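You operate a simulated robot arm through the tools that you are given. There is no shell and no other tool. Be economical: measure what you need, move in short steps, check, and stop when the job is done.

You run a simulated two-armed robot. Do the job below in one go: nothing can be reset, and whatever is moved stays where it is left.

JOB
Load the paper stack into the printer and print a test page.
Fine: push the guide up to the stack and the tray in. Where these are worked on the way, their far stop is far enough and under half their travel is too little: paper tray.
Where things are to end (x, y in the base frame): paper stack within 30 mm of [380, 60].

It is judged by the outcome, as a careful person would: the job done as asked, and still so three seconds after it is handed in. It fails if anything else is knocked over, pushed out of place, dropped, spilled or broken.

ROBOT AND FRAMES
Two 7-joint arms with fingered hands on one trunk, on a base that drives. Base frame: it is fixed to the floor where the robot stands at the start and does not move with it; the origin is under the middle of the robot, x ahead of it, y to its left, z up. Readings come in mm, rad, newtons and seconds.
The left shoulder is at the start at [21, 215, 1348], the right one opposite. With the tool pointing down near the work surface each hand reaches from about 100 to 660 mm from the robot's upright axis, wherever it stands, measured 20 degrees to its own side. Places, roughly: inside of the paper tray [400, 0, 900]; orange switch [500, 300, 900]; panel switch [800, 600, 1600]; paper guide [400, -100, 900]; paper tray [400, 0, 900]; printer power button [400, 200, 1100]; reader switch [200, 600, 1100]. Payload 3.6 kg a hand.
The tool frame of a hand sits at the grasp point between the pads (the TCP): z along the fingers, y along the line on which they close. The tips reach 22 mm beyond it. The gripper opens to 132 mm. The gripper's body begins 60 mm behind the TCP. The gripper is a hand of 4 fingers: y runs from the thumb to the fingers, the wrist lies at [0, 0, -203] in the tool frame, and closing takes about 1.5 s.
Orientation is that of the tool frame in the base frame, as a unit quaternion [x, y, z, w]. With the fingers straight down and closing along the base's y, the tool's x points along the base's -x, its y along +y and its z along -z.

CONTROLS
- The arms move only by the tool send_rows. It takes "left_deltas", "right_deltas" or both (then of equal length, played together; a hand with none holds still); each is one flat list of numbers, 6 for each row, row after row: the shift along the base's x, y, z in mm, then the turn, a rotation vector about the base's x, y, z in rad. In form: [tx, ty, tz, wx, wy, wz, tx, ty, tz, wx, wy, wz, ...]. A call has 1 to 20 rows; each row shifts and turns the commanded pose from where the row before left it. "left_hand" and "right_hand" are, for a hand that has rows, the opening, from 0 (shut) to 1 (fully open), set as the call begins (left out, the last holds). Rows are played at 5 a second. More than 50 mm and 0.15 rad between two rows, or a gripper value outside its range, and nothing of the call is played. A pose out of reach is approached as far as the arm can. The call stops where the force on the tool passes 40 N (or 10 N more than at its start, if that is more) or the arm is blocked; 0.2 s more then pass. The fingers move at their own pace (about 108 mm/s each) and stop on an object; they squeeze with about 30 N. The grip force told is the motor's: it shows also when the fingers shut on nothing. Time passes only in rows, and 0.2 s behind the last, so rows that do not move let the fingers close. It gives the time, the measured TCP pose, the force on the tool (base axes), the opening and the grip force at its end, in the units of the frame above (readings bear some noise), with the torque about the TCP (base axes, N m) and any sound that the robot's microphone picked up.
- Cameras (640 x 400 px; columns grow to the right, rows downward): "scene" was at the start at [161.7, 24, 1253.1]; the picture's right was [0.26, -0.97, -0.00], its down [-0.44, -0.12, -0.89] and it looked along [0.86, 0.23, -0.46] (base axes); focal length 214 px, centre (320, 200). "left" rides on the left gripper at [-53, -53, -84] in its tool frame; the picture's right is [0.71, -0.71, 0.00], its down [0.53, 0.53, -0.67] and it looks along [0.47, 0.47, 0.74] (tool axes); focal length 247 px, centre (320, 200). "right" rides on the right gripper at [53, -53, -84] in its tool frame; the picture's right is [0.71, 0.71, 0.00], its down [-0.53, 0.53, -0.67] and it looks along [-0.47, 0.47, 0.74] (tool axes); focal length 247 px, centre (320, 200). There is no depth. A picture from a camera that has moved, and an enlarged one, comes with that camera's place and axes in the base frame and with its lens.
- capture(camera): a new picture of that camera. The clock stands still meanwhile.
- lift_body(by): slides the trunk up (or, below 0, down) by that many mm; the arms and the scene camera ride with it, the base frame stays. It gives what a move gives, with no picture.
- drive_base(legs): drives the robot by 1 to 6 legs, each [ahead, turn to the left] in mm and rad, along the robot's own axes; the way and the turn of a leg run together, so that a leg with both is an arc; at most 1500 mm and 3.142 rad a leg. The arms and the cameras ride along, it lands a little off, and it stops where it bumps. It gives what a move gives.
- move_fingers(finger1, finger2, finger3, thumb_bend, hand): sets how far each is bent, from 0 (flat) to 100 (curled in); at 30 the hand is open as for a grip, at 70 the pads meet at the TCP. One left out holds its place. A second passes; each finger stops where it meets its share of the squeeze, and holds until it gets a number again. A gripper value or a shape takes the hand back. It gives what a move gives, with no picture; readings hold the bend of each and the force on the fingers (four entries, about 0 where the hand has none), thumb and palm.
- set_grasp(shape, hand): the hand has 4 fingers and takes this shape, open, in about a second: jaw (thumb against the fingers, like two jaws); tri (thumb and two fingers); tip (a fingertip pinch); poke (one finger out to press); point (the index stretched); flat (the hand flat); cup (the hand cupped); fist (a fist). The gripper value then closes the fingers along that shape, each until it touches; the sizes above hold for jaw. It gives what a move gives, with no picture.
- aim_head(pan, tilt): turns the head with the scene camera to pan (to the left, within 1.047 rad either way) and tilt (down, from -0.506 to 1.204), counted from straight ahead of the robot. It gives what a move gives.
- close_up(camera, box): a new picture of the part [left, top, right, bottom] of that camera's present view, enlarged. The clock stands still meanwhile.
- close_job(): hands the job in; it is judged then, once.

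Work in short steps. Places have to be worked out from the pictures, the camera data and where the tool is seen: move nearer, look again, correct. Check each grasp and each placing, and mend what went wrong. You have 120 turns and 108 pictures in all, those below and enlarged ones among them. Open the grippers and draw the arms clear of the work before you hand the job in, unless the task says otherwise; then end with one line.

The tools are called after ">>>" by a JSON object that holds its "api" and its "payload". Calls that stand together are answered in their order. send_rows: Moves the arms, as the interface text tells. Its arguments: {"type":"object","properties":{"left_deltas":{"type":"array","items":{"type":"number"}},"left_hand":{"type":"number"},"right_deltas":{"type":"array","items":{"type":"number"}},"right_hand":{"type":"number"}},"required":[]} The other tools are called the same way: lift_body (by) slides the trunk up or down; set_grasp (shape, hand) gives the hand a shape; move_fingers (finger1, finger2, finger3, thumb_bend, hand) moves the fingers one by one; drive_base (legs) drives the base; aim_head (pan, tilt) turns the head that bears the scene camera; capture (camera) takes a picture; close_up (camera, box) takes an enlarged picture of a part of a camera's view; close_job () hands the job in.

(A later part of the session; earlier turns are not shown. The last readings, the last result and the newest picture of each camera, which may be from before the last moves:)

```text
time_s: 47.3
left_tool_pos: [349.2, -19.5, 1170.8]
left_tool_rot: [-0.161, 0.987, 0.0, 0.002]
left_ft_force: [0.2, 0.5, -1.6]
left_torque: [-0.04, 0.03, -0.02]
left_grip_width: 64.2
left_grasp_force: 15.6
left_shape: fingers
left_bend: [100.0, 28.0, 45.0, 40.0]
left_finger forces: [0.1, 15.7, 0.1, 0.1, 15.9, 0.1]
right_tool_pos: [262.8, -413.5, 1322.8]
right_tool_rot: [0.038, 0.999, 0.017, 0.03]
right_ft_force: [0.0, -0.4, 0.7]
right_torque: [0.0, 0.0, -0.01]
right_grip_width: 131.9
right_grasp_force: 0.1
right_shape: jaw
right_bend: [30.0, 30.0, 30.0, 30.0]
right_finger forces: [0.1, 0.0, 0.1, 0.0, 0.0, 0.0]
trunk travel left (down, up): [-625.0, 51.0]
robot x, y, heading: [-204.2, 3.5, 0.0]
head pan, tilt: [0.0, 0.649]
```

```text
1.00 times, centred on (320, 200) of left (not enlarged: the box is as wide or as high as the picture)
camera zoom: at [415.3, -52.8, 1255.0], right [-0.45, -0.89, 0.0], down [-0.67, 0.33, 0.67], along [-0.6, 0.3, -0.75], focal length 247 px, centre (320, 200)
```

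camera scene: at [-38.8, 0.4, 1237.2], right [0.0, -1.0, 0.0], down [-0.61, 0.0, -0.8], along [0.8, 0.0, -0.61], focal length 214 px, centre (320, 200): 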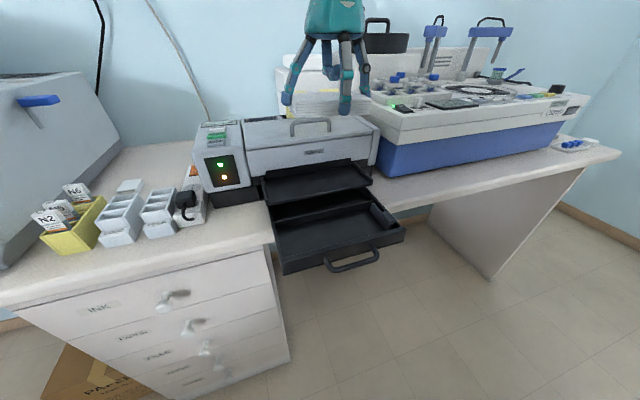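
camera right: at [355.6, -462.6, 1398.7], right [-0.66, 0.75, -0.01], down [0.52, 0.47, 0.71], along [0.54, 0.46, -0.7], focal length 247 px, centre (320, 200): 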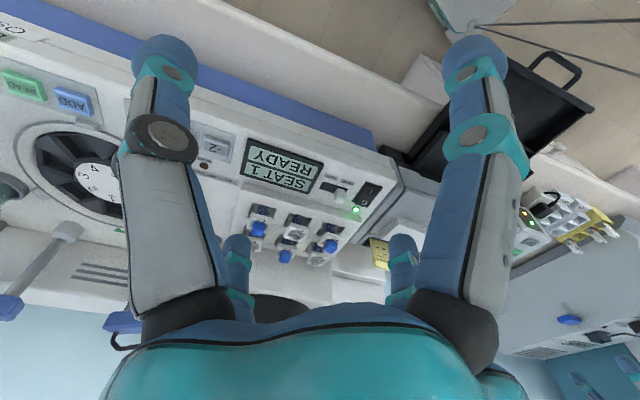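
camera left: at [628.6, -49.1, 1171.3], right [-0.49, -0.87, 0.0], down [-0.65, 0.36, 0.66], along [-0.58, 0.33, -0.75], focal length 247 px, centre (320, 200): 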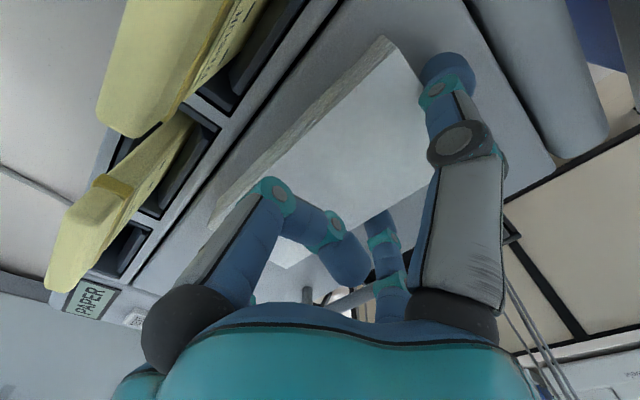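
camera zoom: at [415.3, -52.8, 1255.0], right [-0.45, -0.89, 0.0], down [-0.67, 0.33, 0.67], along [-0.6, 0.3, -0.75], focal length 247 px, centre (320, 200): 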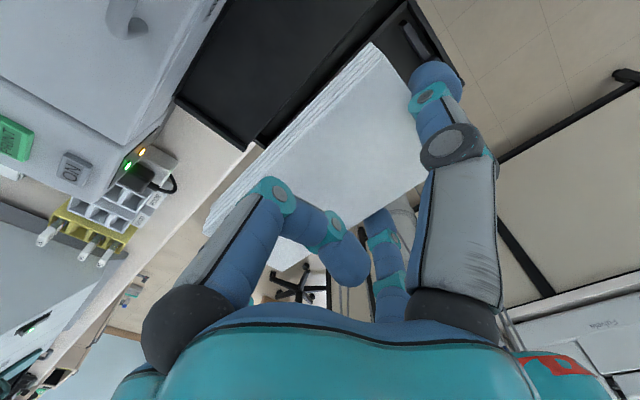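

The compartment front-left floor corner is ≈(212,69), ridge 93 mm behind; the stack should end ~flush with the left wall. I bend finger 3 to 47 and lower the stack to a hover over the compartment.

>>> {"api": "move_fingers", "payload": {"hand": "left", "finger3": 47}}

>>> {"api": "send_rows", "payload": {"left_deltas": [-9.2, 3.5, -20, 0, 0, 0, -9.2, 3.5, -26, 0, 0, 0, -9.2, 3.5, -26, 0, 0, 0, -9.2, 3.5, -26, 0, 0, 0, -9.2, 3.5, -26, 0, 0, 0, -9, 3.5, -26, 0, 0, 0, 0, 0, -15, 0, 0, 0, 0, 0, 0, 0, 0, 0]}}

>>> {"api": "close_up", "payload": {"camera": "scene", "box": [230, 130, 430, 290]}}

>>> {"api": "capture", "payload": {"camera": "left"}}

```text
time_s: 48.3
left_tool_pos: [348.6, -19.8, 1172.1]
left_tool_rot: [-0.161, 0.987, 0.0, 0.003]
left_ft_force: [-0.1, 0.6, -1.7]
left_torque: [0.0, 0.02, -0.01]
left_grip_width: 64.1
left_grasp_force: 15.9
left_shape: fingers
left_bend: [100.0, 28.0, 47.0, 40.0]
left_finger forces: [0.1, 15.6, 0.0, 0.1, 15.7, 0.0]
right_tool_pos: [261.5, -413.9, 1323.7]
right_tool_rot: [0.038, 0.999, 0.018, 0.031]
right_ft_force: [0.7, -0.3, 0.9]
right_torque: [-0.01, 0.0, 0.03]
right_grip_width: 132.1
right_grasp_force: 0.1
right_shape: jaw
right_bend: [30.0, 30.0, 30.0, 30.0]
right_finger forces: [0.0, 0.0, 0.0, 0.0, 0.0, 0.0]
trunk travel left (down, up): [-625.0, 51.0]
robot x, y, heading: [-201.8, 1.2, 0.005]
head pan, tilt: [0.0, 0.649]
```

```text
time_s: 50.1
left_tool_pos: [291.5, 2.1, 1005.9]
left_tool_rot: [-0.161, 0.987, -0.001, 0.003]
left_ft_force: [-0.9, -0.6, -1.1]
left_torque: [0.01, 0.0, 0.01]
left_grip_width: 64.2
left_grasp_force: 15.6
left_shape: fingers
left_bend: [100.0, 28.0, 47.0, 40.0]
left_finger forces: [0.0, 15.7, 0.1, 0.0, 15.8, 0.0]
right_tool_pos: [261.1, -413.0, 1323.2]
right_tool_rot: [0.038, 0.999, 0.019, 0.031]
right_ft_force: [0.3, 0.3, 0.4]
right_torque: [0.01, 0.01, 0.0]
right_grip_width: 131.8
right_grasp_force: 0.0
right_shape: jaw
right_bend: [30.0, 30.0, 30.0, 30.0]
right_finger forces: [0.0, 0.0, 0.1, 0.0, 0.1, 0.1]
trunk travel left (down, up): [-625.0, 51.0]
robot x, y, heading: [-202.2, 2.2, 0.001]
head pan, tilt: [0.0, 0.649]
```

```text
2.50 times, centred on (330, 210) of scene
camera zoom: at [-40.3, 0.5, 1237.4], right [0.0, -1.0, 0.0], down [-0.61, 0.0, -0.8], along [0.8, 0.0, -0.61], focal length 536 px, centre (295, 175)
```

zoom: 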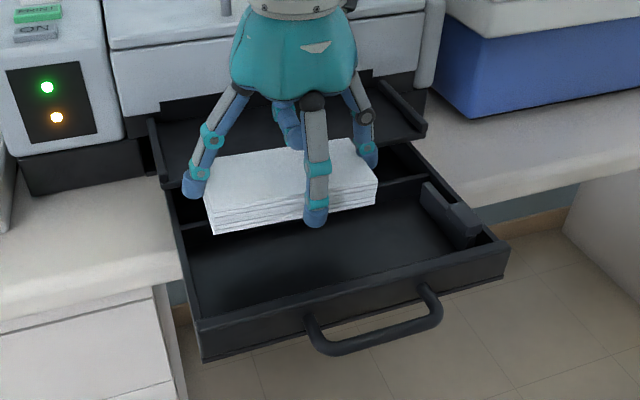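

```text
55 pictures are left
camera left: at [358.6, -31.6, 1090.3], right [-0.45, -0.89, 0.0], down [-0.67, 0.33, 0.67], along [-0.59, 0.3, -0.75], focal length 247 px, centre (320, 200)
```

left: 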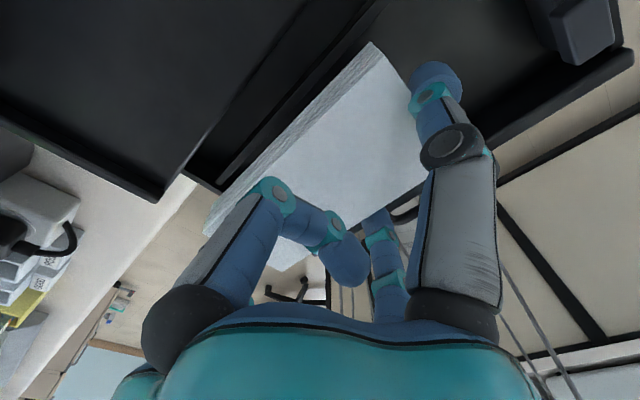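

The stack sits where intended (centre ≈(288,9)). I lower in small steps until contact.

>>> {"api": "send_rows", "payload": {"left_deltas": [0, 0, -12, 0, 0, 0, 0, 0, -12, 0, 0, 0, 0, 0, -10, 0, 0, 0, 0, 0, -6, 0, 0, 0]}}

>>> {"api": "close_up", "payload": {"camera": "scene", "box": [230, 130, 430, 290]}}

>>> {"api": "capture", "payload": {"camera": "left"}}

```text
time_s: 51.1
left_tool_pos: [292.5, 1.6, 968.8]
left_tool_rot: [-0.16, 0.987, 0.0, 0.003]
left_ft_force: [0.6, -1.9, 0.8]
left_torque: [-0.12, -0.06, -0.02]
left_grip_width: 63.9
left_grasp_force: 15.5
left_shape: fingers
left_bend: [100.0, 28.0, 47.0, 40.0]
left_finger forces: [0.0, 15.6, 0.1, 0.1, 16.3, 0.1]
right_tool_pos: [260.8, -412.6, 1324.7]
right_tool_rot: [0.038, 0.999, 0.018, 0.031]
right_ft_force: [-0.2, -1.0, -0.6]
right_torque: [0.02, -0.01, 0.06]
right_grip_width: 132.1
right_grasp_force: 0.1
right_shape: jaw
right_bend: [30.0, 30.0, 30.0, 30.0]
right_finger forces: [0.0, 0.0, 0.1, 0.1, 0.1, 0.1]
trunk travel left (down, up): [-625.0, 51.0]
robot x, y, heading: [-200.1, 0.9, 0.003]
head pan, tilt: [0.0, 0.649]
```

```text
2.50 times, centred on (330, 210) of scene
camera zoom: at [-40.8, 0.4, 1237.5], right [0.0, -1.0, 0.0], down [-0.61, 0.0, -0.8], along [0.8, 0.0, -0.61], focal length 536 px, centre (295, 175)
```

zoom: 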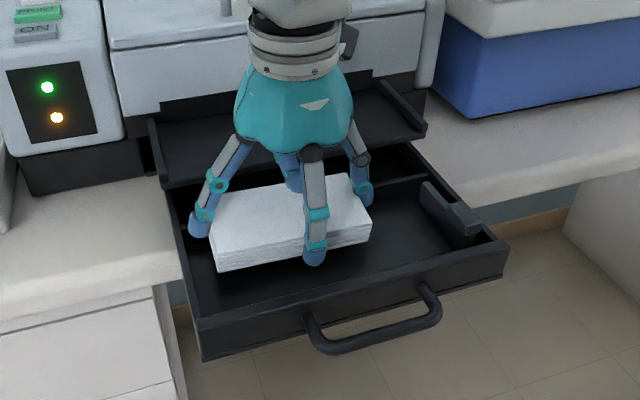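

```text
53 pictures are left
camera left: at [358.4, -31.6, 1051.3], right [-0.45, -0.89, 0.0], down [-0.67, 0.33, 0.66], along [-0.59, 0.3, -0.75], focal length 247 px, centre (320, 200)
```

left: 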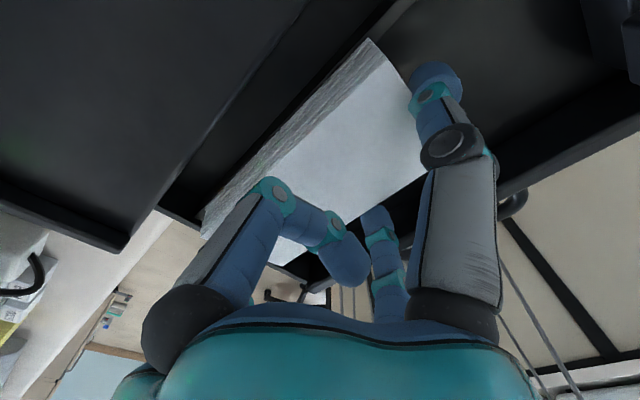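

There is more room in front (≈20 mm) than behind, so I shift 9 mm toward the front and go on lowering.

>>> {"api": "send_rows", "payload": {"left_deltas": [-8.5, -2.8, 0, 0, 0, 0, 0, 0, -7, 0, 0, 0, 0, 0, -6, 0, 0, 0, 0, 0, -4, 0, 0, 0]}}

>>> {"api": "close_up", "payload": {"camera": "scene", "box": [230, 130, 430, 290]}}

```text
time_s: 52.1
left_tool_pos: [282.0, -1.5, 949.8]
left_tool_rot: [-0.16, 0.987, -0.001, 0.003]
left_ft_force: [-0.1, 0.1, 1.7]
left_torque: [-0.15, -0.02, -0.01]
left_grip_width: 63.9
left_grasp_force: 16.2
left_shape: fingers
left_bend: [100.0, 28.0, 47.0, 40.0]
left_finger forces: [0.0, 15.5, 0.0, 0.1, 15.8, 0.0]
right_tool_pos: [259.4, -412.8, 1323.6]
right_tool_rot: [0.038, 0.999, 0.018, 0.031]
right_ft_force: [0.3, -0.2, 0.4]
right_torque: [-0.01, 0.01, 0.01]
right_grip_width: 131.8
right_grasp_force: 0.1
right_shape: jaw
right_bend: [30.0, 30.0, 30.0, 30.0]
right_finger forces: [0.1, 0.0, 0.0, 0.0, 0.0, 0.0]
trunk travel left (down, up): [-625.0, 51.0]
robot x, y, heading: [-201.2, 1.9, 0.003]
head pan, tilt: [0.0, 0.649]
```

```text
2.50 times, centred on (330, 210) of scene
camera zoom: at [-40.6, 0.5, 1237.4], right [0.0, -1.0, 0.0], down [-0.61, 0.0, -0.8], along [0.8, 0.0, -0.61], focal length 536 px, centre (295, 175)
```

zoom: 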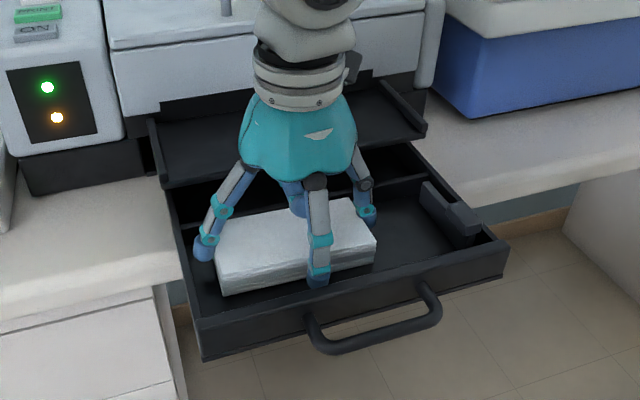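

Near the floor; a few mm more until contact shows.

>>> {"api": "send_rows", "payload": {"left_deltas": [0, 0, -3, 0, 0, 0, 0, 0, -3, 0, 0, 0, 0, 0, -2, 0, 0, 0]}}

>>> {"api": "close_up", "payload": {"camera": "left", "box": [120, 0, 560, 320]}}

```text
time_s: 52.9
left_tool_pos: [283.8, -2.0, 944.5]
left_tool_rot: [-0.161, 0.987, -0.002, 0.005]
left_ft_force: [1.2, -0.8, 26.6]
left_torque: [-0.34, 0.21, 0.02]
left_grip_width: 63.1
left_grasp_force: 20.3
left_shape: fingers
left_bend: [100.0, 26.0, 47.0, 41.0]
left_finger forces: [0.0, 15.7, 6.6, 0.0, 18.1, 0.0]
right_tool_pos: [258.3, -412.9, 1325.3]
right_tool_rot: [0.037, 0.999, 0.018, 0.032]
right_ft_force: [-0.1, 0.2, 1.3]
right_torque: [0.0, 0.0, -0.02]
right_grip_width: 131.9
right_grasp_force: 0.1
right_shape: jaw
right_bend: [30.0, 30.0, 30.0, 30.0]
right_finger forces: [0.0, 0.0, 0.1, 0.0, 0.0, 0.0]
trunk travel left (down, up): [-625.0, 51.0]
robot x, y, heading: [-202.5, 0.7, 0.003]
head pan, tilt: [0.0, 0.649]
```

```text
1.25 times, centred on (340, 160) of left
camera zoom: at [349.2, -35.2, 1029.1], right [-0.45, -0.9, 0.0], down [-0.67, 0.33, 0.66], along [-0.59, 0.3, -0.75], focal length 309 px, centre (295, 250)
```

zoom: 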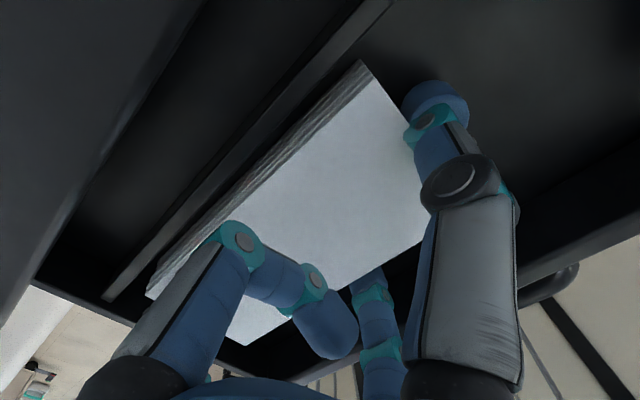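

On the floor (27 N). The stack is ahead of the ridge with a gap. I ease up 2 mm and release.

>>> {"api": "send_rows", "payload": {"left_deltas": [0, 0, 2, 0, 0, 0]}}

>>> {"api": "move_fingers", "payload": {"hand": "left", "finger2": 23, "thumb_bend": 23}}

>>> {"api": "send_rows", "payload": {"left_deltas": [0, 0, 10, 0, 0, 0, 0, 0, 15, 0, 0, 0, 0, 0, 20, 0, 0, 0, 0, 0, 25, 0, 0, 0, 0, 0, 30, 0, 0, 0, 0, 20, 30, 0, 0, 0, 0, 30, 30, 0, 0, 0]}}

>>> {"api": "close_up", "payload": {"camera": "scene", "box": [230, 130, 430, 290]}}

```text
time_s: 53.3
left_tool_pos: [283.1, -2.7, 944.2]
left_tool_rot: [-0.161, 0.987, -0.001, 0.003]
left_ft_force: [2.0, -2.5, 20.7]
left_torque: [-0.4, -0.05, 0.08]
left_grip_width: 63.2
left_grasp_force: 17.6
left_shape: fingers
left_bend: [100.0, 26.0, 47.0, 41.0]
left_finger forces: [0.1, 14.7, 1.6, 0.1, 19.7, 0.0]
right_tool_pos: [259.7, -412.5, 1322.9]
right_tool_rot: [0.037, 0.999, 0.018, 0.032]
right_ft_force: [-0.1, 0.3, -0.1]
right_torque: [0.0, -0.05, 0.0]
right_grip_width: 131.9
right_grasp_force: 0.1
right_shape: jaw
right_bend: [30.0, 30.0, 30.0, 30.0]
right_finger forces: [0.1, 0.0, 0.1, 0.1, 0.0, 0.0]
trunk travel left (down, up): [-625.0, 51.0]
robot x, y, heading: [-198.3, 2.3, -0.004]
head pan, tilt: [0.0, 0.649]
```

```text
time_s: 54.3
left_tool_pos: [283.5, -0.7, 944.4]
left_tool_rot: [-0.161, 0.987, -0.002, 0.002]
left_ft_force: [1.5, -2.6, 16.7]
left_torque: [-0.27, 0.77, 0.13]
left_grip_width: 76.0
left_grasp_force: 8.0
left_shape: fingers
left_bend: [100.0, 23.0, 46.0, 23.0]
left_finger forces: [0.1, 0.0, 16.6, 0.0, 0.0, 0.0]
right_tool_pos: [260.8, -412.5, 1325.2]
right_tool_rot: [0.039, 0.999, 0.018, 0.032]
right_ft_force: [0.6, -1.3, 0.2]
right_torque: [-0.03, 0.0, 0.02]
right_grip_width: 132.0
right_grasp_force: 0.0
right_shape: jaw
right_bend: [30.0, 30.0, 30.0, 30.0]
right_finger forces: [0.1, 0.1, 0.0, 0.0, 0.1, 0.0]
trunk travel left (down, up): [-625.0, 51.0]
robot x, y, heading: [-199.8, -0.1, 0.005]
head pan, tilt: [0.0, 0.649]
```

```text
time_s: 55.9
left_tool_pos: [283.0, 49.6, 1103.3]
left_tool_rot: [-0.16, 0.987, 0.0, 0.003]
left_ft_force: [0.2, -0.4, -0.4]
left_torque: [-0.04, 0.01, -0.01]
left_grip_width: 76.0
left_grasp_force: 0.0
left_shape: fingers
left_bend: [100.0, 23.0, 47.0, 23.0]
left_finger forces: [0.1, 0.1, 0.0, 0.1, 0.0, 0.1]
right_tool_pos: [260.8, -411.9, 1324.2]
right_tool_rot: [0.038, 0.999, 0.016, 0.031]
right_ft_force: [0.0, 0.3, -0.2]
right_torque: [-0.02, 0.01, -0.02]
right_grip_width: 131.9
right_grasp_force: 0.0
right_shape: jaw
right_bend: [30.0, 30.0, 30.0, 30.0]
right_finger forces: [0.1, 0.1, 0.0, 0.0, 0.0, 0.0]
trunk travel left (down, up): [-625.0, 51.0]
robot x, y, heading: [-202.0, 0.2, 0.003]
head pan, tilt: [0.0, 0.649]
```

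```text
2.50 times, centred on (330, 210) of scene
camera zoom: at [-40.7, 1.2, 1237.4], right [0.0, -1.0, 0.0], down [-0.61, 0.0, -0.8], along [0.8, 0.0, -0.61], focal length 536 px, centre (295, 175)
```

zoom: 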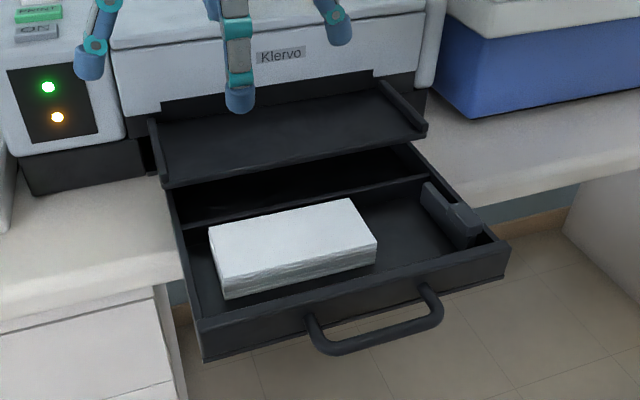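

The stack lies flat, centre ≈(275,4), free of walls. Next the guide (≈(305,-123)): I raise the left hand, open it to jaw, drive 80 mm forward for reach and look closely.

>>> {"api": "send_rows", "payload": {"left_deltas": [-10, 0, 30, 0, 0, 0, -10, -10, 30, 0, 0, 0, -10, -20, 20, 0, 0, 0, -10, -20, 0, 0, 0, 0]}}

>>> {"api": "drive_base", "payload": {"legs": [[80, 0]]}}

>>> {"api": "aim_head", "payload": {"pan": -0.3, "tilt": 0.85}}

>>> {"api": "close_up", "payload": {"camera": "scene", "box": [210, 120, 410, 280]}}

>>> {"api": "capture", "payload": {"camera": "left"}}

```text
time_s: 56.9
left_tool_pos: [244.0, -2.3, 1185.3]
left_tool_rot: [-0.161, 0.987, 0.0, 0.002]
left_ft_force: [-0.5, 0.9, 0.2]
left_torque: [0.0, 0.04, -0.01]
left_grip_width: 75.9
left_grasp_force: 0.0
left_shape: fingers
left_bend: [100.0, 23.0, 47.0, 23.0]
left_finger forces: [0.0, 0.0, 0.0, 0.1, 0.0, 0.0]
right_tool_pos: [260.5, -412.5, 1324.3]
right_tool_rot: [0.039, 0.999, 0.018, 0.031]
right_ft_force: [0.0, 0.9, -0.1]
right_torque: [0.02, 0.03, -0.02]
right_grip_width: 132.0
right_grasp_force: 0.0
right_shape: jaw
right_bend: [30.0, 30.0, 30.0, 30.0]
right_finger forces: [0.0, 0.0, 0.0, 0.1, 0.0, 0.0]
trunk travel left (down, up): [-625.0, 51.0]
robot x, y, heading: [-204.1, 0.1, 0.003]
head pan, tilt: [0.0, 0.649]
```

```text
time_s: 57.9
left_tool_pos: [324.6, -0.5, 1182.9]
left_tool_rot: [-0.16, 0.987, 0.0, 0.002]
left_ft_force: [0.5, 0.4, 0.0]
left_torque: [-0.02, 0.03, 0.02]
left_grip_width: 76.2
left_grasp_force: 0.1
left_shape: fingers
left_bend: [100.0, 23.0, 47.0, 23.0]
left_finger forces: [0.0, 0.1, 0.1, 0.0, 0.0, 0.0]
right_tool_pos: [342.2, -412.8, 1323.0]
right_tool_rot: [0.038, 0.999, 0.017, 0.03]
right_ft_force: [0.7, 0.6, -0.5]
right_torque: [0.01, 0.03, -0.03]
right_grip_width: 131.9
right_grasp_force: 0.1
right_shape: jaw
right_bend: [30.0, 30.0, 30.0, 30.0]
right_finger forces: [0.1, 0.1, 0.0, 0.0, 0.1, 0.0]
trunk travel left (down, up): [-625.0, 51.0]
robot x, y, heading: [-121.5, 0.6, 0.005]
head pan, tilt: [0.0, 0.649]
```

```text
time_s: 58.7
left_tool_pos: [324.0, 0.4, 1184.3]
left_tool_rot: [-0.161, 0.987, 0.0, 0.002]
left_ft_force: [0.4, -0.2, -0.3]
left_torque: [0.0, -0.01, -0.02]
left_grip_width: 76.3
left_grasp_force: 0.1
left_shape: fingers
left_bend: [100.0, 23.0, 47.0, 23.0]
left_finger forces: [0.0, 0.0, 0.1, 0.0, 0.1, 0.0]
right_tool_pos: [340.1, -412.0, 1325.8]
right_tool_rot: [0.038, 0.999, 0.018, 0.031]
right_ft_force: [0.3, -0.2, -1.0]
right_torque: [0.0, -0.01, -0.04]
right_grip_width: 131.8
right_grasp_force: 0.2
right_shape: jaw
right_bend: [30.0, 30.0, 30.0, 30.0]
right_finger forces: [0.0, 0.0, 0.1, 0.0, 0.0, 0.0]
trunk travel left (down, up): [-625.0, 51.0]
robot x, y, heading: [-120.2, 1.7, 0.004]
head pan, tilt: [-0.3, 0.85]
```

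```text
2.50 times, centred on (310, 200) of scene
camera zoom: at [27.1, -22.4, 1220.9], right [-0.29, -0.96, 0.0], down [-0.72, 0.22, -0.66], along [0.63, -0.19, -0.75], focal length 536 px, centre (345, 200)
```

zoom: 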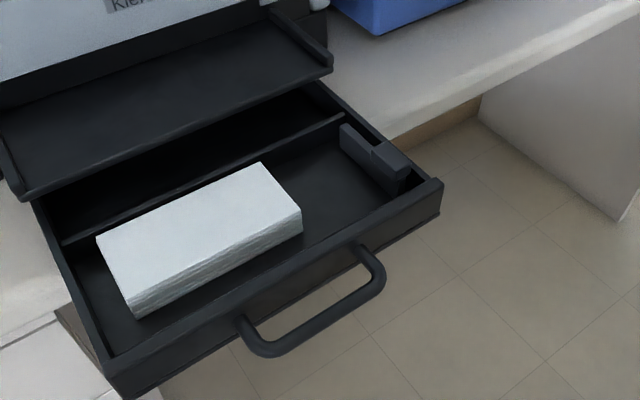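

```text
48 pictures are left
camera left: at [390.0, -34.0, 1268.9], right [-0.45, -0.9, 0.0], down [-0.67, 0.33, 0.66], along [-0.59, 0.3, -0.75], focal length 247 px, centre (320, 200)
```

left: 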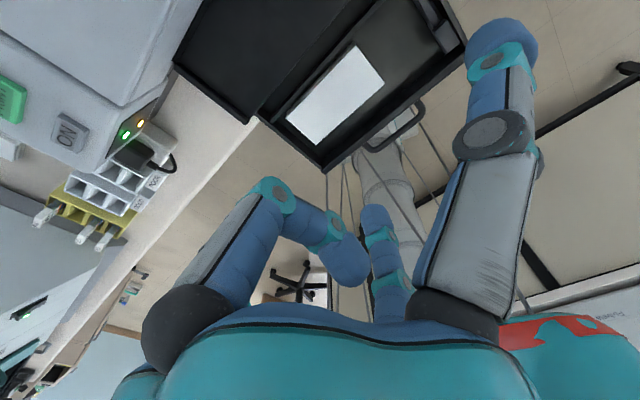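

I zoom tightly on the guide to understand its shape.

>>> {"api": "close_up", "payload": {"camera": "scene", "box": [300, 150, 390, 215]}}

>>> {"api": "close_up", "payload": {"camera": "left", "box": [340, 0, 480, 90]}}

```text
6.15 times, centred on (345, 182) of scene
camera zoom: at [27.1, -22.4, 1220.9], right [-0.29, -0.96, 0.0], down [-0.72, 0.22, -0.66], along [0.63, -0.19, -0.75], focal length 1320 px, centre (166, 308)
```

zoom: 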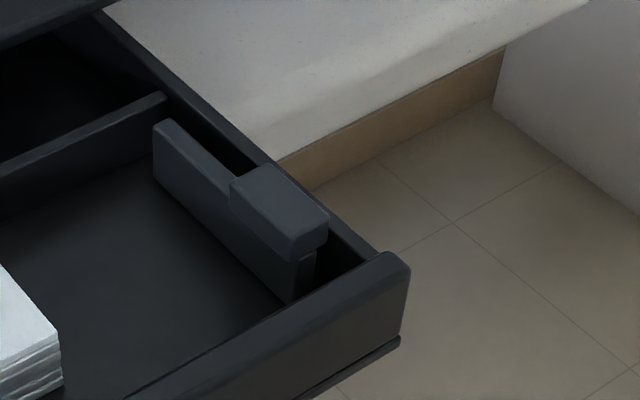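

```text
4.44 times, centred on (410, 45) of left
camera zoom: at [390.0, -34.0, 1268.9], right [-0.45, -0.9, 0.0], down [-0.67, 0.33, 0.66], along [-0.59, 0.3, -0.75], focal length 1098 px, centre (-80, 889)
```

zoom: 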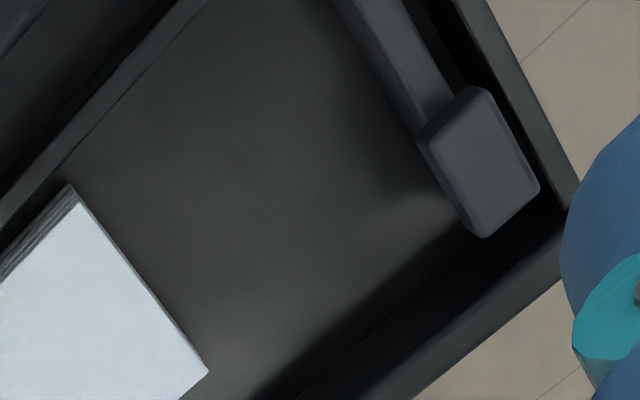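

The guide is a plate with a knob (centre ≈(287,-137), top z≈945) close to the right wall, no room to get behind it. I'll shut the hand, press on the knob and drag it left first; then push from behind. Closing and moving above it.

>>> {"api": "send_rows", "payload": {"left_deltas": [0, 0, 0, 0, 0, 0, 0, 0, 0, 0, 0, 0, -5, -16.4, -10, 0, 0, 0, -5, -16.4, -10, 0, 0, 0, -5, -16.4, -25, 0, 0, 0, -5, -16.4, -25, 0, 0, 0, -5, -16.4, -30, 0, 0, 0, -5, -16.4, -30, 0, 0, 0, -5, -16.4, -30, 0, 0, 0, -4, -16.4, -28, 0, 0, 0], "left_hand": 0.0}}

>>> {"api": "close_up", "payload": {"camera": "scene", "box": [270, 120, 410, 230]}}

>>> {"api": "capture", "payload": {"camera": "left"}}

```text
time_s: 61.1
left_tool_pos: [310.2, -116.1, 1002.7]
left_tool_rot: [-0.183, 0.983, -0.004, 0.011]
left_ft_force: [0.1, -0.2, -0.4]
left_torque: [0.01, 0.02, -0.03]
left_grip_width: 0.0
left_grasp_force: 30.3
left_shape: jaw
left_bend: [70.0, 70.0, 70.0, 70.0]
left_finger forces: [0.0, 0.0, 0.1, 0.1, 0.1, 0.0]
right_tool_pos: [340.3, -413.2, 1324.4]
right_tool_rot: [0.038, 0.999, 0.018, 0.031]
right_ft_force: [0.8, 0.1, -0.3]
right_torque: [0.04, 0.01, -0.01]
right_grip_width: 131.7
right_grasp_force: 0.1
right_shape: jaw
right_bend: [30.0, 30.0, 30.0, 30.0]
right_finger forces: [0.1, 0.0, 0.0, 0.0, 0.1, 0.0]
trunk travel left (down, up): [-625.0, 51.0]
robot x, y, heading: [-117.5, -3.5, 0.003]
head pan, tilt: [-0.3, 0.85]
stopped in row 10 (left hand): the arm was blocked; the commanded pose is now the measured one
```

```text
3.64 times, centred on (340, 175) of scene
camera zoom: at [27.8, -22.4, 1220.8], right [-0.29, -0.96, 0.0], down [-0.72, 0.22, -0.66], along [0.63, -0.19, -0.75], focal length 780 px, centre (247, 291)
```

zoom: 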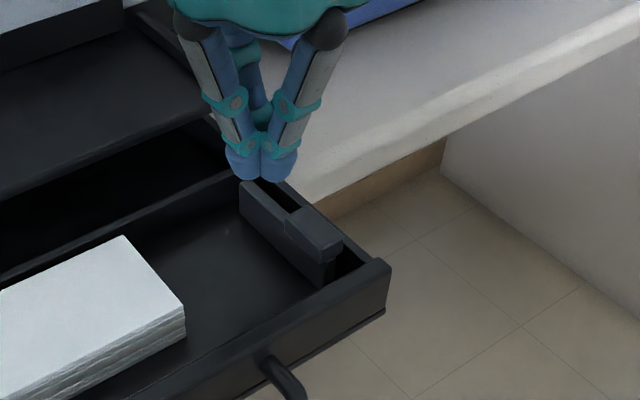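

```text
44 pictures are left
camera left: at [376.7, -145.9, 1088.7], right [-0.4, -0.92, -0.01], down [-0.69, 0.3, 0.65], along [-0.6, 0.27, -0.76], focal length 247 px, centre (320, 200)
```

left: 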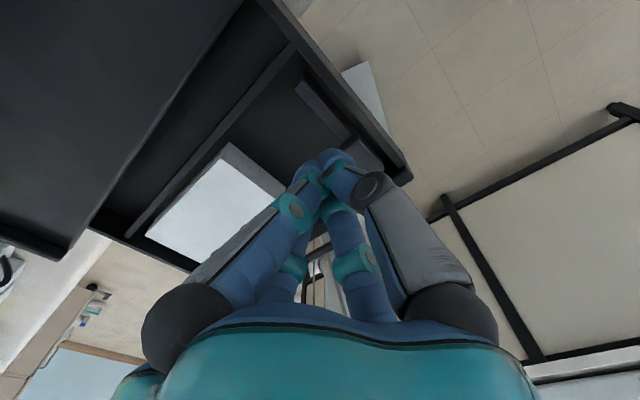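

The left arm can't cross that far right. I raise the hand, swing it left, then turn the base 0.35 rad right so the guide comes straight ahead.

>>> {"api": "send_rows", "payload": {"left_deltas": [0, 10, 30, 0, 0, 0, -5, 20, 40, 0, 0, 0, -5, 30, 40, 0, 0, 0, -5, 40, 20, 0, 0, 0, -5, 40, 0, 0, 0, 0]}}

>>> {"api": "drive_base", "payload": {"legs": [[0, -0.35]]}}

>>> {"api": "aim_head", "payload": {"pan": 0.1, "tilt": 0.85}}

>>> {"api": "capture", "payload": {"camera": "scene"}}

```text
refused: row 3 steps farther than a row can; nothing moved
```

```text
time_s: 62.9
left_tool_pos: [293.2, -236.0, 1006.7]
left_tool_rot: [-0.049, 0.999, -0.003, 0.018]
left_ft_force: [0.0, 0.6, -0.3]
left_torque: [0.02, 0.01, -0.01]
left_grip_width: 0.3
left_grasp_force: 29.8
left_shape: jaw
left_bend: [70.0, 70.0, 70.0, 70.0]
left_finger forces: [0.1, 0.0, 0.1, 0.0, 0.0, 0.0]
right_tool_pos: [168.8, -547.1, 1325.0]
right_tool_rot: [0.214, 0.976, 0.013, 0.034]
right_ft_force: [0.7, -0.1, -0.3]
right_torque: [0.0, 0.0, -0.02]
right_grip_width: 131.8
right_grasp_force: 0.1
right_shape: jaw
right_bend: [30.0, 30.0, 30.0, 30.0]
right_finger forces: [0.0, 0.0, 0.0, 0.1, 0.0, 0.1]
trunk travel left (down, up): [-625.0, 51.0]
robot x, y, heading: [-117.8, 17.2, -0.352]
head pan, tilt: [-0.3, 0.85]
stopped in leg 1: the robot was blocked; the commanded pose is now the measured one
```

```text
time_s: 63.7
left_tool_pos: [292.2, -237.4, 1007.8]
left_tool_rot: [-0.049, 0.999, -0.004, 0.019]
left_ft_force: [0.5, -0.5, 0.3]
left_torque: [0.06, 0.04, -0.04]
left_grip_width: 0.2
left_grasp_force: 30.2
left_shape: jaw
left_bend: [70.0, 70.0, 70.0, 70.0]
left_finger forces: [0.0, 0.0, 0.0, 0.1, 0.0, 0.0]
right_tool_pos: [168.2, -545.6, 1323.7]
right_tool_rot: [0.214, 0.976, 0.013, 0.033]
right_ft_force: [0.5, 0.3, 0.1]
right_torque: [-0.03, 0.04, -0.02]
right_grip_width: 131.9
right_grasp_force: 0.0
right_shape: jaw
right_bend: [30.0, 30.0, 30.0, 30.0]
right_finger forces: [0.1, 0.1, 0.0, 0.0, 0.0, 0.0]
trunk travel left (down, up): [-625.0, 51.0]
robot x, y, heading: [-115.2, 16.0, -0.355]
head pan, tilt: [0.099, 0.85]
```

```text
43 pictures are left
camera scene: at [28.7, -28.9, 1220.8], right [-0.25, -0.97, 0.0], down [-0.73, 0.19, -0.66], along [0.64, -0.17, -0.75], focal length 214 px, centre (320, 200)
```

scene: 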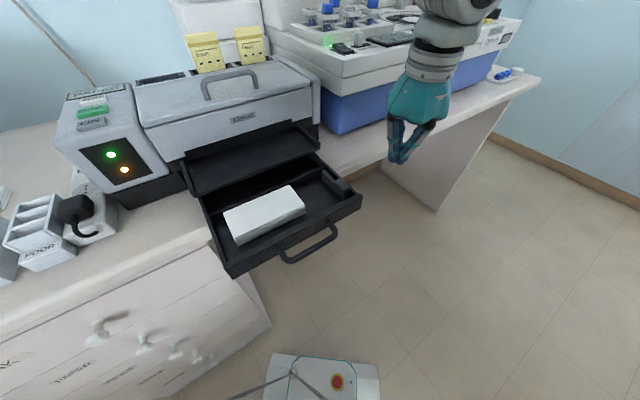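

The lift was refused but the turn went through safely; the hand is now right of the drawer and the guide is straight ahead. I move over the knob at z≈985.

>>> {"api": "send_rows", "payload": {"left_deltas": [-2, 26, 0, 0, 0, 0, -2, 26, 0, 0, 0, 0, -2, 26, -10, 0, 0, 0, -1, 26, -12, 0, 0, 0]}}

>>> {"api": "close_up", "payload": {"camera": "scene", "box": [250, 120, 390, 260]}}

>>> {"api": "close_up", "payload": {"camera": "left", "box": [200, 0, 440, 200]}}

```text
time_s: 64.7
left_tool_pos: [283.3, -132.0, 985.5]
left_tool_rot: [-0.047, 0.999, -0.004, 0.019]
left_ft_force: [-0.3, -0.3, -0.4]
left_torque: [-0.01, 0.01, 0.0]
left_grip_width: 0.0
left_grasp_force: 30.6
left_shape: jaw
left_bend: [70.0, 70.0, 70.0, 70.0]
left_finger forces: [0.1, 0.1, 0.1, 0.0, 0.0, 0.0]
right_tool_pos: [168.3, -545.6, 1325.9]
right_tool_rot: [0.214, 0.976, 0.011, 0.033]
right_ft_force: [0.1, -0.6, -0.2]
right_torque: [-0.02, 0.0, 0.01]
right_grip_width: 131.9
right_grasp_force: 0.0
right_shape: jaw
right_bend: [30.0, 30.0, 30.0, 30.0]
right_finger forces: [0.1, 0.0, 0.0, 0.0, 0.0, 0.0]
trunk travel left (down, up): [-625.0, 51.0]
robot x, y, heading: [-117.4, 18.8, -0.352]
head pan, tilt: [0.099, 0.85]
```

```text
2.86 times, centred on (320, 190) of scene
camera zoom: at [29.1, -28.3, 1220.7], right [-0.25, -0.97, 0.0], down [-0.73, 0.19, -0.66], along [0.64, -0.17, -0.75], focal length 613 px, centre (320, 229)
```

zoom: 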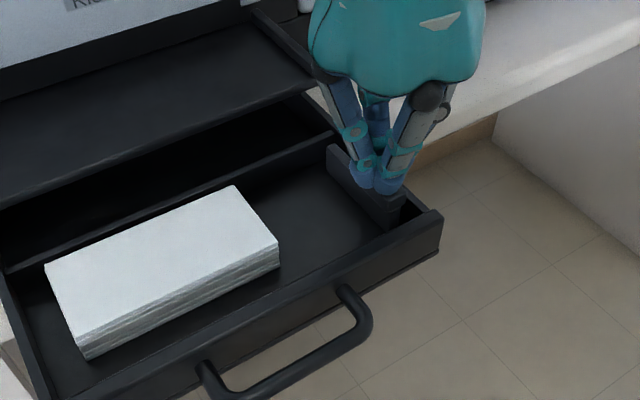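

```text
2.00 times, centred on (320, 100) of left
camera zoom: at [337.8, -178.8, 1071.9], right [-0.64, -0.77, -0.02], down [-0.6, 0.48, 0.64], along [-0.49, 0.42, -0.77], focal length 494 px, centre (320, 400)
```

zoom: 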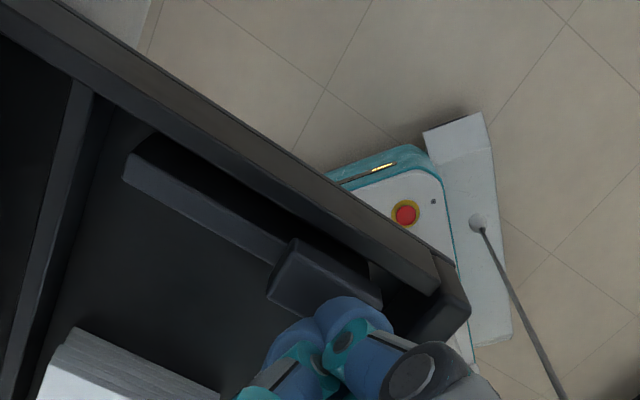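

Knob is at (289,-138); my fingertips are ~7 mm left of its centre as intended. I descend gently to contact.

>>> {"api": "send_rows", "payload": {"left_deltas": [4, -2, -8, 0, 0, 0, 0, 0, -5, 0, 0, 0, 0, 0, -4, 0, 0, 0, 0, 0, -3, 0, 0, 0, 0, 0, -3, 0, 0, 0]}}

```text
time_s: 65.4
left_tool_pos: [289.5, -137.9, 979.2]
left_tool_rot: [-0.048, 0.999, -0.007, 0.022]
left_ft_force: [-3.2, 6.6, 21.4]
left_torque: [0.26, 0.25, -0.01]
left_grip_width: 0.0
left_grasp_force: 30.2
left_shape: jaw
left_bend: [70.0, 70.0, 70.0, 70.0]
left_finger forces: [0.0, 0.1, 0.0, 0.1, 0.1, 0.1]
right_tool_pos: [167.8, -546.7, 1325.8]
right_tool_rot: [0.214, 0.976, 0.013, 0.033]
right_ft_force: [0.9, 0.7, -0.1]
right_torque: [0.04, -0.01, -0.05]
right_grip_width: 132.0
right_grasp_force: 0.0
right_shape: jaw
right_bend: [30.0, 30.0, 30.0, 30.0]
right_finger forces: [0.0, 0.2, 0.1, 0.0, 0.1, 0.0]
trunk travel left (down, up): [-625.0, 51.0]
robot x, y, heading: [-114.8, 17.1, -0.349]
head pan, tilt: [0.099, 0.85]
stopped in row 3 (left hand): the force on the tool passed its limit at 47 N (the readings are from after the stop); the commanded pose is now the measured one
```

Contact on the knob (21 N). Now I drag along the guide's direction (-0.316, 0.949), 25 mm.

>>> {"api": "send_rows", "payload": {"left_deltas": [-1.6, 4.7, 1, 0, 0, 0, -1.6, 4.7, 0, 0, 0, 0, -1.6, 4.7, 0, 0, 0, 0, -1.6, 4.7, 0, 0, 0, 0, -1.6, 4.7, 0, 0, 0, 0]}}

>>> {"api": "close_up", "payload": {"camera": "left", "box": [200, 0, 440, 200]}}

```text
time_s: 66.6
left_tool_pos: [280.3, -114.2, 978.6]
left_tool_rot: [-0.048, 0.999, -0.007, 0.022]
left_ft_force: [0.1, -1.0, 15.9]
left_torque: [0.01, 0.08, 0.01]
left_grip_width: 0.2
left_grasp_force: 30.0
left_shape: jaw
left_bend: [70.0, 70.0, 70.0, 70.0]
left_finger forces: [0.0, 0.1, 0.0, 0.0, 0.0, 0.0]
right_tool_pos: [167.9, -547.5, 1326.7]
right_tool_rot: [0.214, 0.976, 0.012, 0.034]
right_ft_force: [-0.3, 0.2, -0.3]
right_torque: [-0.02, 0.02, -0.01]
right_grip_width: 131.8
right_grasp_force: 0.1
right_shape: jaw
right_bend: [30.0, 30.0, 30.0, 30.0]
right_finger forces: [0.1, 0.1, 0.0, 0.0, 0.1, 0.0]
trunk travel left (down, up): [-625.0, 51.0]
robot x, y, heading: [-114.7, 17.1, -0.356]
head pan, tilt: [0.099, 0.85]
```

```text
2.00 times, centred on (320, 100) of left
camera zoom: at [334.3, -160.2, 1066.2], right [-0.64, -0.77, -0.02], down [-0.6, 0.48, 0.64], along [-0.48, 0.42, -0.77], focal length 494 px, centre (320, 400)
```

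zoom: 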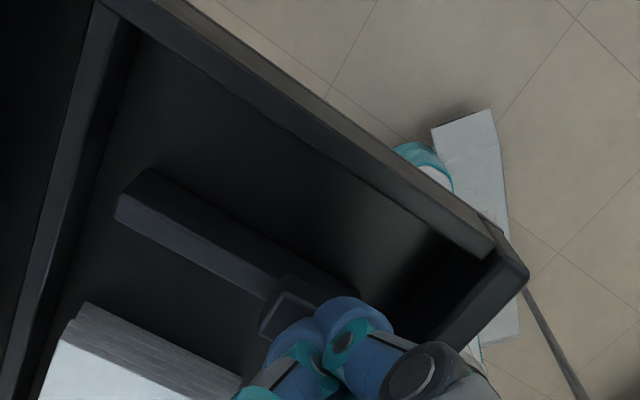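

The guide follows the fingers well. I continue toward the stack, 40 mm.

>>> {"api": "send_rows", "payload": {"left_deltas": [-1.6, 4.7, 0, 0, 0, 0, -1.6, 4.7, 0, 0, 0, 0, -1.6, 4.7, 0, 0, 0, 0, -1.6, 4.7, 0, 0, 0, 0, -1.6, 4.7, 0, 0, 0, 0, -1.6, 4.7, 0, 0, 0, 0, -1.6, 4.7, 0, 0, 0, 0, -1.6, 4.7, 0, 0, 0, 0]}}

>>> {"api": "close_up", "payload": {"camera": "scene", "box": [200, 130, 390, 280]}}

>>> {"api": "close_up", "payload": {"camera": "left", "box": [200, 0, 440, 200]}}

```text
time_s: 68.4
left_tool_pos: [267.2, -75.1, 979.2]
left_tool_rot: [-0.048, 0.999, -0.007, 0.022]
left_ft_force: [-0.2, 0.3, 25.2]
left_torque: [0.02, 0.12, 0.02]
left_grip_width: 0.3
left_grasp_force: 29.5
left_shape: jaw
left_bend: [70.0, 70.0, 70.0, 70.0]
left_finger forces: [0.1, 0.0, 0.0, 0.0, 0.0, 0.0]
right_tool_pos: [167.1, -546.2, 1325.9]
right_tool_rot: [0.214, 0.976, 0.012, 0.034]
right_ft_force: [0.5, 0.6, 0.4]
right_torque: [-0.01, 0.01, 0.0]
right_grip_width: 132.1
right_grasp_force: 0.1
right_shape: jaw
right_bend: [30.0, 30.0, 30.0, 30.0]
right_finger forces: [0.0, 0.0, 0.0, 0.0, 0.1, 0.0]
trunk travel left (down, up): [-625.0, 51.0]
robot x, y, heading: [-115.5, 17.4, -0.353]
head pan, tilt: [0.099, 0.85]
```

```text
2.67 times, centred on (295, 205) of scene
camera zoom: at [27.4, -28.3, 1221.1], right [-0.25, -0.97, 0.0], down [-0.73, 0.19, -0.66], along [0.64, -0.17, -0.75], focal length 572 px, centre (387, 187)
```

zoom: 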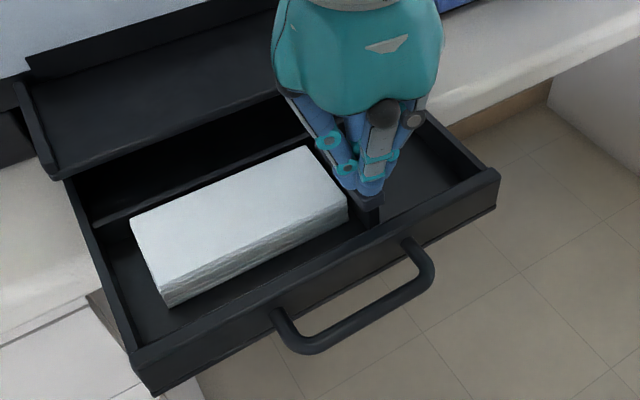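

```text
2.00 times, centred on (320, 100) of left
camera zoom: at [320.9, -122.4, 1066.2], right [-0.64, -0.77, -0.02], down [-0.6, 0.48, 0.64], along [-0.48, 0.42, -0.77], focal length 494 px, centre (320, 400)
```

zoom: 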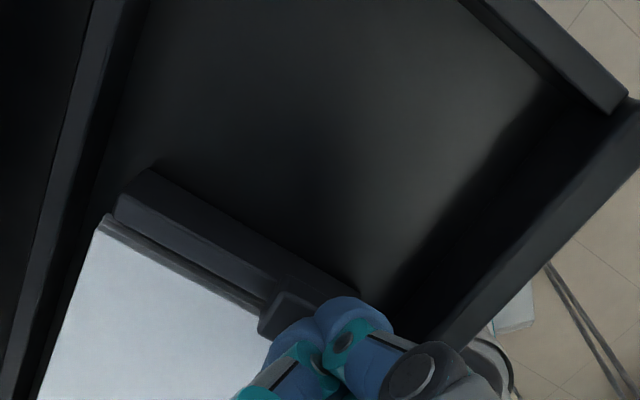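

Guide is a few mm from the stack. I push on ~15 mm, sliding guide and stack toward the left wall.

>>> {"api": "send_rows", "payload": {"left_deltas": [-1.2, 3.6, 0, 0, 0, 0, -1.2, 3.6, 0, 0, 0, 0, -1.2, 3.6, 0, 0, 0, 0, -1.2, 3.6, 0, 0, 0, 0, -1.2, 3.6, 0, 0, 0, 0]}}

>>> {"api": "close_up", "payload": {"camera": "scene", "box": [200, 130, 390, 280]}}

>>> {"api": "close_up", "payload": {"camera": "left", "box": [200, 0, 440, 200]}}

```text
time_s: 69.6
left_tool_pos: [261.6, -58.0, 980.1]
left_tool_rot: [-0.048, 0.999, -0.006, 0.021]
left_ft_force: [-0.2, -1.2, 21.7]
left_torque: [0.07, 0.18, 0.01]
left_grip_width: 0.1
left_grasp_force: 30.1
left_shape: jaw
left_bend: [70.0, 70.0, 70.0, 70.0]
left_finger forces: [0.0, 0.1, 0.1, 0.1, 0.0, 0.1]
right_tool_pos: [167.7, -546.1, 1325.2]
right_tool_rot: [0.214, 0.976, 0.012, 0.033]
right_ft_force: [-0.4, 0.2, -0.1]
right_torque: [0.0, 0.01, 0.01]
right_grip_width: 132.2
right_grasp_force: 0.0
right_shape: jaw
right_bend: [30.0, 30.0, 30.0, 30.0]
right_finger forces: [0.0, 0.0, 0.0, 0.0, 0.1, 0.0]
trunk travel left (down, up): [-625.0, 51.0]
robot x, y, heading: [-115.4, 20.6, -0.354]
head pan, tilt: [0.099, 0.85]
```

```text
2.67 times, centred on (295, 205) of scene
camera zoom: at [27.4, -28.5, 1221.0], right [-0.25, -0.97, 0.0], down [-0.73, 0.19, -0.66], along [0.64, -0.17, -0.75], focal length 572 px, centre (387, 187)
```

zoom: 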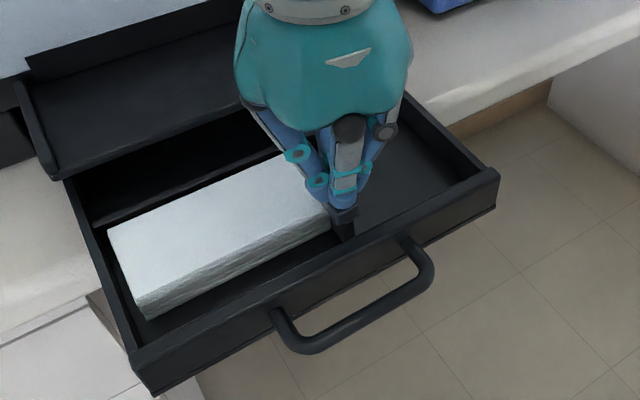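

```text
2.00 times, centred on (320, 100) of left
camera zoom: at [315.0, -104.4, 1066.1], right [-0.64, -0.77, -0.02], down [-0.6, 0.48, 0.64], along [-0.48, 0.42, -0.77], focal length 494 px, centre (320, 400)
```

zoom: 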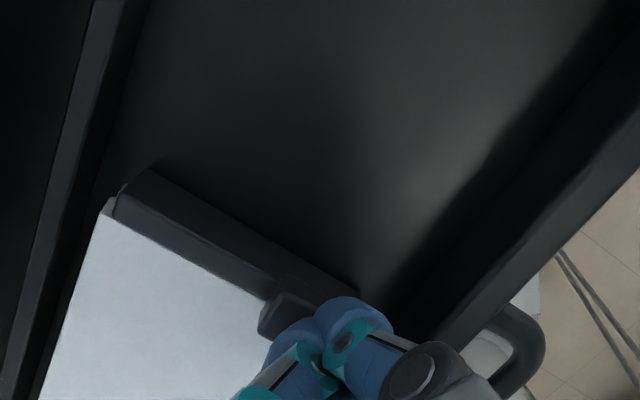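

Guide is flush with the stack; stack centre ≈(271,15), i.e. ≈(380,51) once closed. I lift off, back the base 100 mm, and check the state.

>>> {"api": "send_rows", "payload": {"left_deltas": [0, 0, 20, 0, 0, 0, 0, 0, 35, 0, 0, 0, 0, 0, 40, 0, 0, 0, 0, 0, 40, 0, 0, 0]}}

>>> {"api": "drive_base", "payload": {"legs": [[-100, 0]]}}

>>> {"api": "aim_head", "payload": {"pan": 0.2, "tilt": 0.65}}

>>> {"api": "close_up", "payload": {"camera": "scene", "box": [180, 100, 440, 300]}}

```text
time_s: 70.6
left_tool_pos: [262.1, -56.9, 1113.8]
left_tool_rot: [-0.047, 0.999, -0.006, 0.02]
left_ft_force: [-0.3, -0.7, -0.3]
left_torque: [0.02, -0.03, -0.01]
left_grip_width: 0.0
left_grasp_force: 30.2
left_shape: jaw
left_bend: [70.0, 70.0, 70.0, 70.0]
left_finger forces: [0.0, 0.0, 0.1, 0.0, 0.1, 0.0]
right_tool_pos: [167.3, -546.2, 1326.5]
right_tool_rot: [0.214, 0.976, 0.013, 0.032]
right_ft_force: [-0.3, -0.1, 0.3]
right_torque: [0.03, 0.0, 0.05]
right_grip_width: 131.9
right_grasp_force: 0.1
right_shape: jaw
right_bend: [30.0, 30.0, 30.0, 30.0]
right_finger forces: [0.0, 0.0, 0.0, 0.0, 0.0, 0.0]
trunk travel left (down, up): [-625.0, 51.0]
robot x, y, heading: [-115.6, 15.9, -0.353]
head pan, tilt: [0.099, 0.85]
```

```text
time_s: 71.8
left_tool_pos: [168.1, -21.3, 1112.7]
left_tool_rot: [-0.048, 0.999, -0.007, 0.021]
left_ft_force: [-0.3, 0.4, 0.1]
left_torque: [-0.01, -0.03, 0.02]
left_grip_width: 0.0
left_grasp_force: 29.9
left_shape: jaw
left_bend: [70.0, 70.0, 70.0, 70.0]
left_finger forces: [0.0, 0.0, 0.0, 0.0, 0.0, 0.0]
right_tool_pos: [71.9, -511.7, 1325.7]
right_tool_rot: [0.213, 0.976, 0.013, 0.034]
right_ft_force: [-0.3, -0.2, -0.5]
right_torque: [-0.02, -0.04, 0.01]
right_grip_width: 132.1
right_grasp_force: 0.0
right_shape: jaw
right_bend: [30.0, 30.0, 30.0, 30.0]
right_finger forces: [0.0, 0.1, 0.0, 0.0, 0.1, 0.0]
trunk travel left (down, up): [-625.0, 51.0]
robot x, y, heading: [-211.9, 51.7, -0.359]
head pan, tilt: [0.099, 0.85]
```

```text
time_s: 72.5
left_tool_pos: [170.1, -23.0, 1112.8]
left_tool_rot: [-0.049, 0.999, -0.007, 0.021]
left_ft_force: [0.1, 0.1, -0.8]
left_torque: [-0.03, 0.0, 0.03]
left_grip_width: 0.2
left_grasp_force: 29.9
left_shape: jaw
left_bend: [70.0, 70.0, 70.0, 70.0]
left_finger forces: [0.0, 0.0, 0.0, 0.0, 0.0, 0.1]
right_tool_pos: [74.1, -511.7, 1326.4]
right_tool_rot: [0.214, 0.976, 0.012, 0.032]
right_ft_force: [-0.6, -0.4, -0.6]
right_torque: [-0.01, 0.03, -0.05]
right_grip_width: 131.9
right_grasp_force: 0.0
right_shape: jaw
right_bend: [30.0, 30.0, 30.0, 30.0]
right_finger forces: [0.0, 0.0, 0.0, 0.1, 0.1, 0.1]
trunk travel left (down, up): [-625.0, 51.0]
robot x, y, heading: [-210.9, 55.2, -0.357]
head pan, tilt: [0.201, 0.649]
```

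```text
2.00 times, centred on (310, 200) of scene
camera zoom: at [-55.2, 12.4, 1237.3], right [-0.15, -0.99, 0.0], down [-0.6, 0.09, -0.8], along [0.79, -0.12, -0.61], focal length 429 px, centre (340, 200)
```

zoom: 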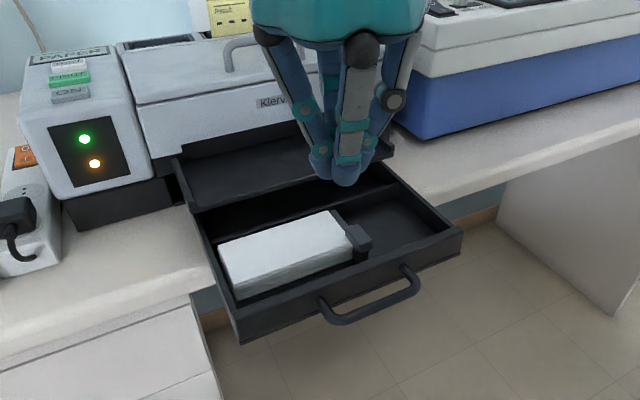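

Everything sits right. Now I bring the shut hand down in front of the handle bar (mid ≈(186,-58,928)).

>>> {"api": "send_rows", "payload": {"left_deltas": [-11, -17, 0, 0, 0, 0, -10, -17, 0, 0, 0, 0, -10, -18, -10, 0, 0, 0, 0, 0, -34, 0, 0, 0, 0, 0, -34, 0, 0, 0, 0, 0, -34, 0, 0, 0, 0, 0, -34, 0, 0, 0, 0, 0, -30, 0, 0, 0]}}

>>> {"api": "close_up", "payload": {"camera": "scene", "box": [220, 160, 420, 320]}}

```text
time_s: 74.3
left_tool_pos: [138.3, -73.1, 937.4]
left_tool_rot: [-0.048, 0.999, -0.007, 0.021]
left_ft_force: [0.7, -0.2, -0.5]
left_torque: [-0.02, 0.01, 0.02]
left_grip_width: 0.0
left_grasp_force: 30.1
left_shape: jaw
left_bend: [70.0, 70.0, 70.0, 70.0]
left_finger forces: [0.0, 0.0, 0.0, 0.0, 0.0, 0.0]
right_tool_pos: [74.0, -511.4, 1325.0]
right_tool_rot: [0.213, 0.976, 0.013, 0.033]
right_ft_force: [-0.8, -0.2, 0.0]
right_torque: [-0.01, -0.01, 0.01]
right_grip_width: 132.1
right_grasp_force: 0.0
right_shape: jaw
right_bend: [30.0, 30.0, 30.0, 30.0]
right_finger forces: [0.0, 0.0, 0.0, 0.1, 0.0, 0.0]
trunk travel left (down, up): [-625.0, 51.0]
robot x, y, heading: [-210.0, 49.6, -0.348]
head pan, tilt: [0.201, 0.649]
```

```text
2.50 times, centred on (320, 240) of scene
camera zoom: at [-55.4, 12.6, 1237.4], right [-0.15, -0.99, 0.0], down [-0.6, 0.09, -0.8], along [0.79, -0.12, -0.61], focal length 536 px, centre (320, 100)
```

zoom: 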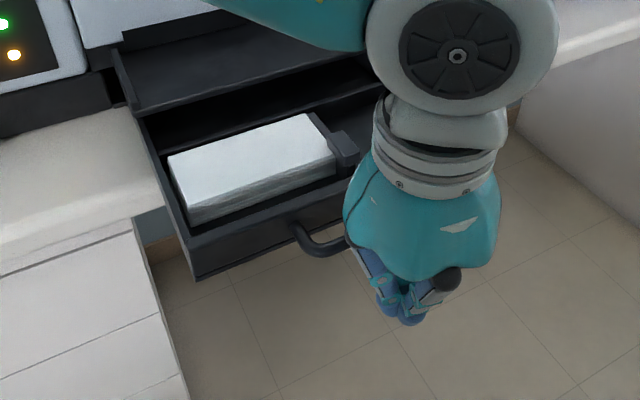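

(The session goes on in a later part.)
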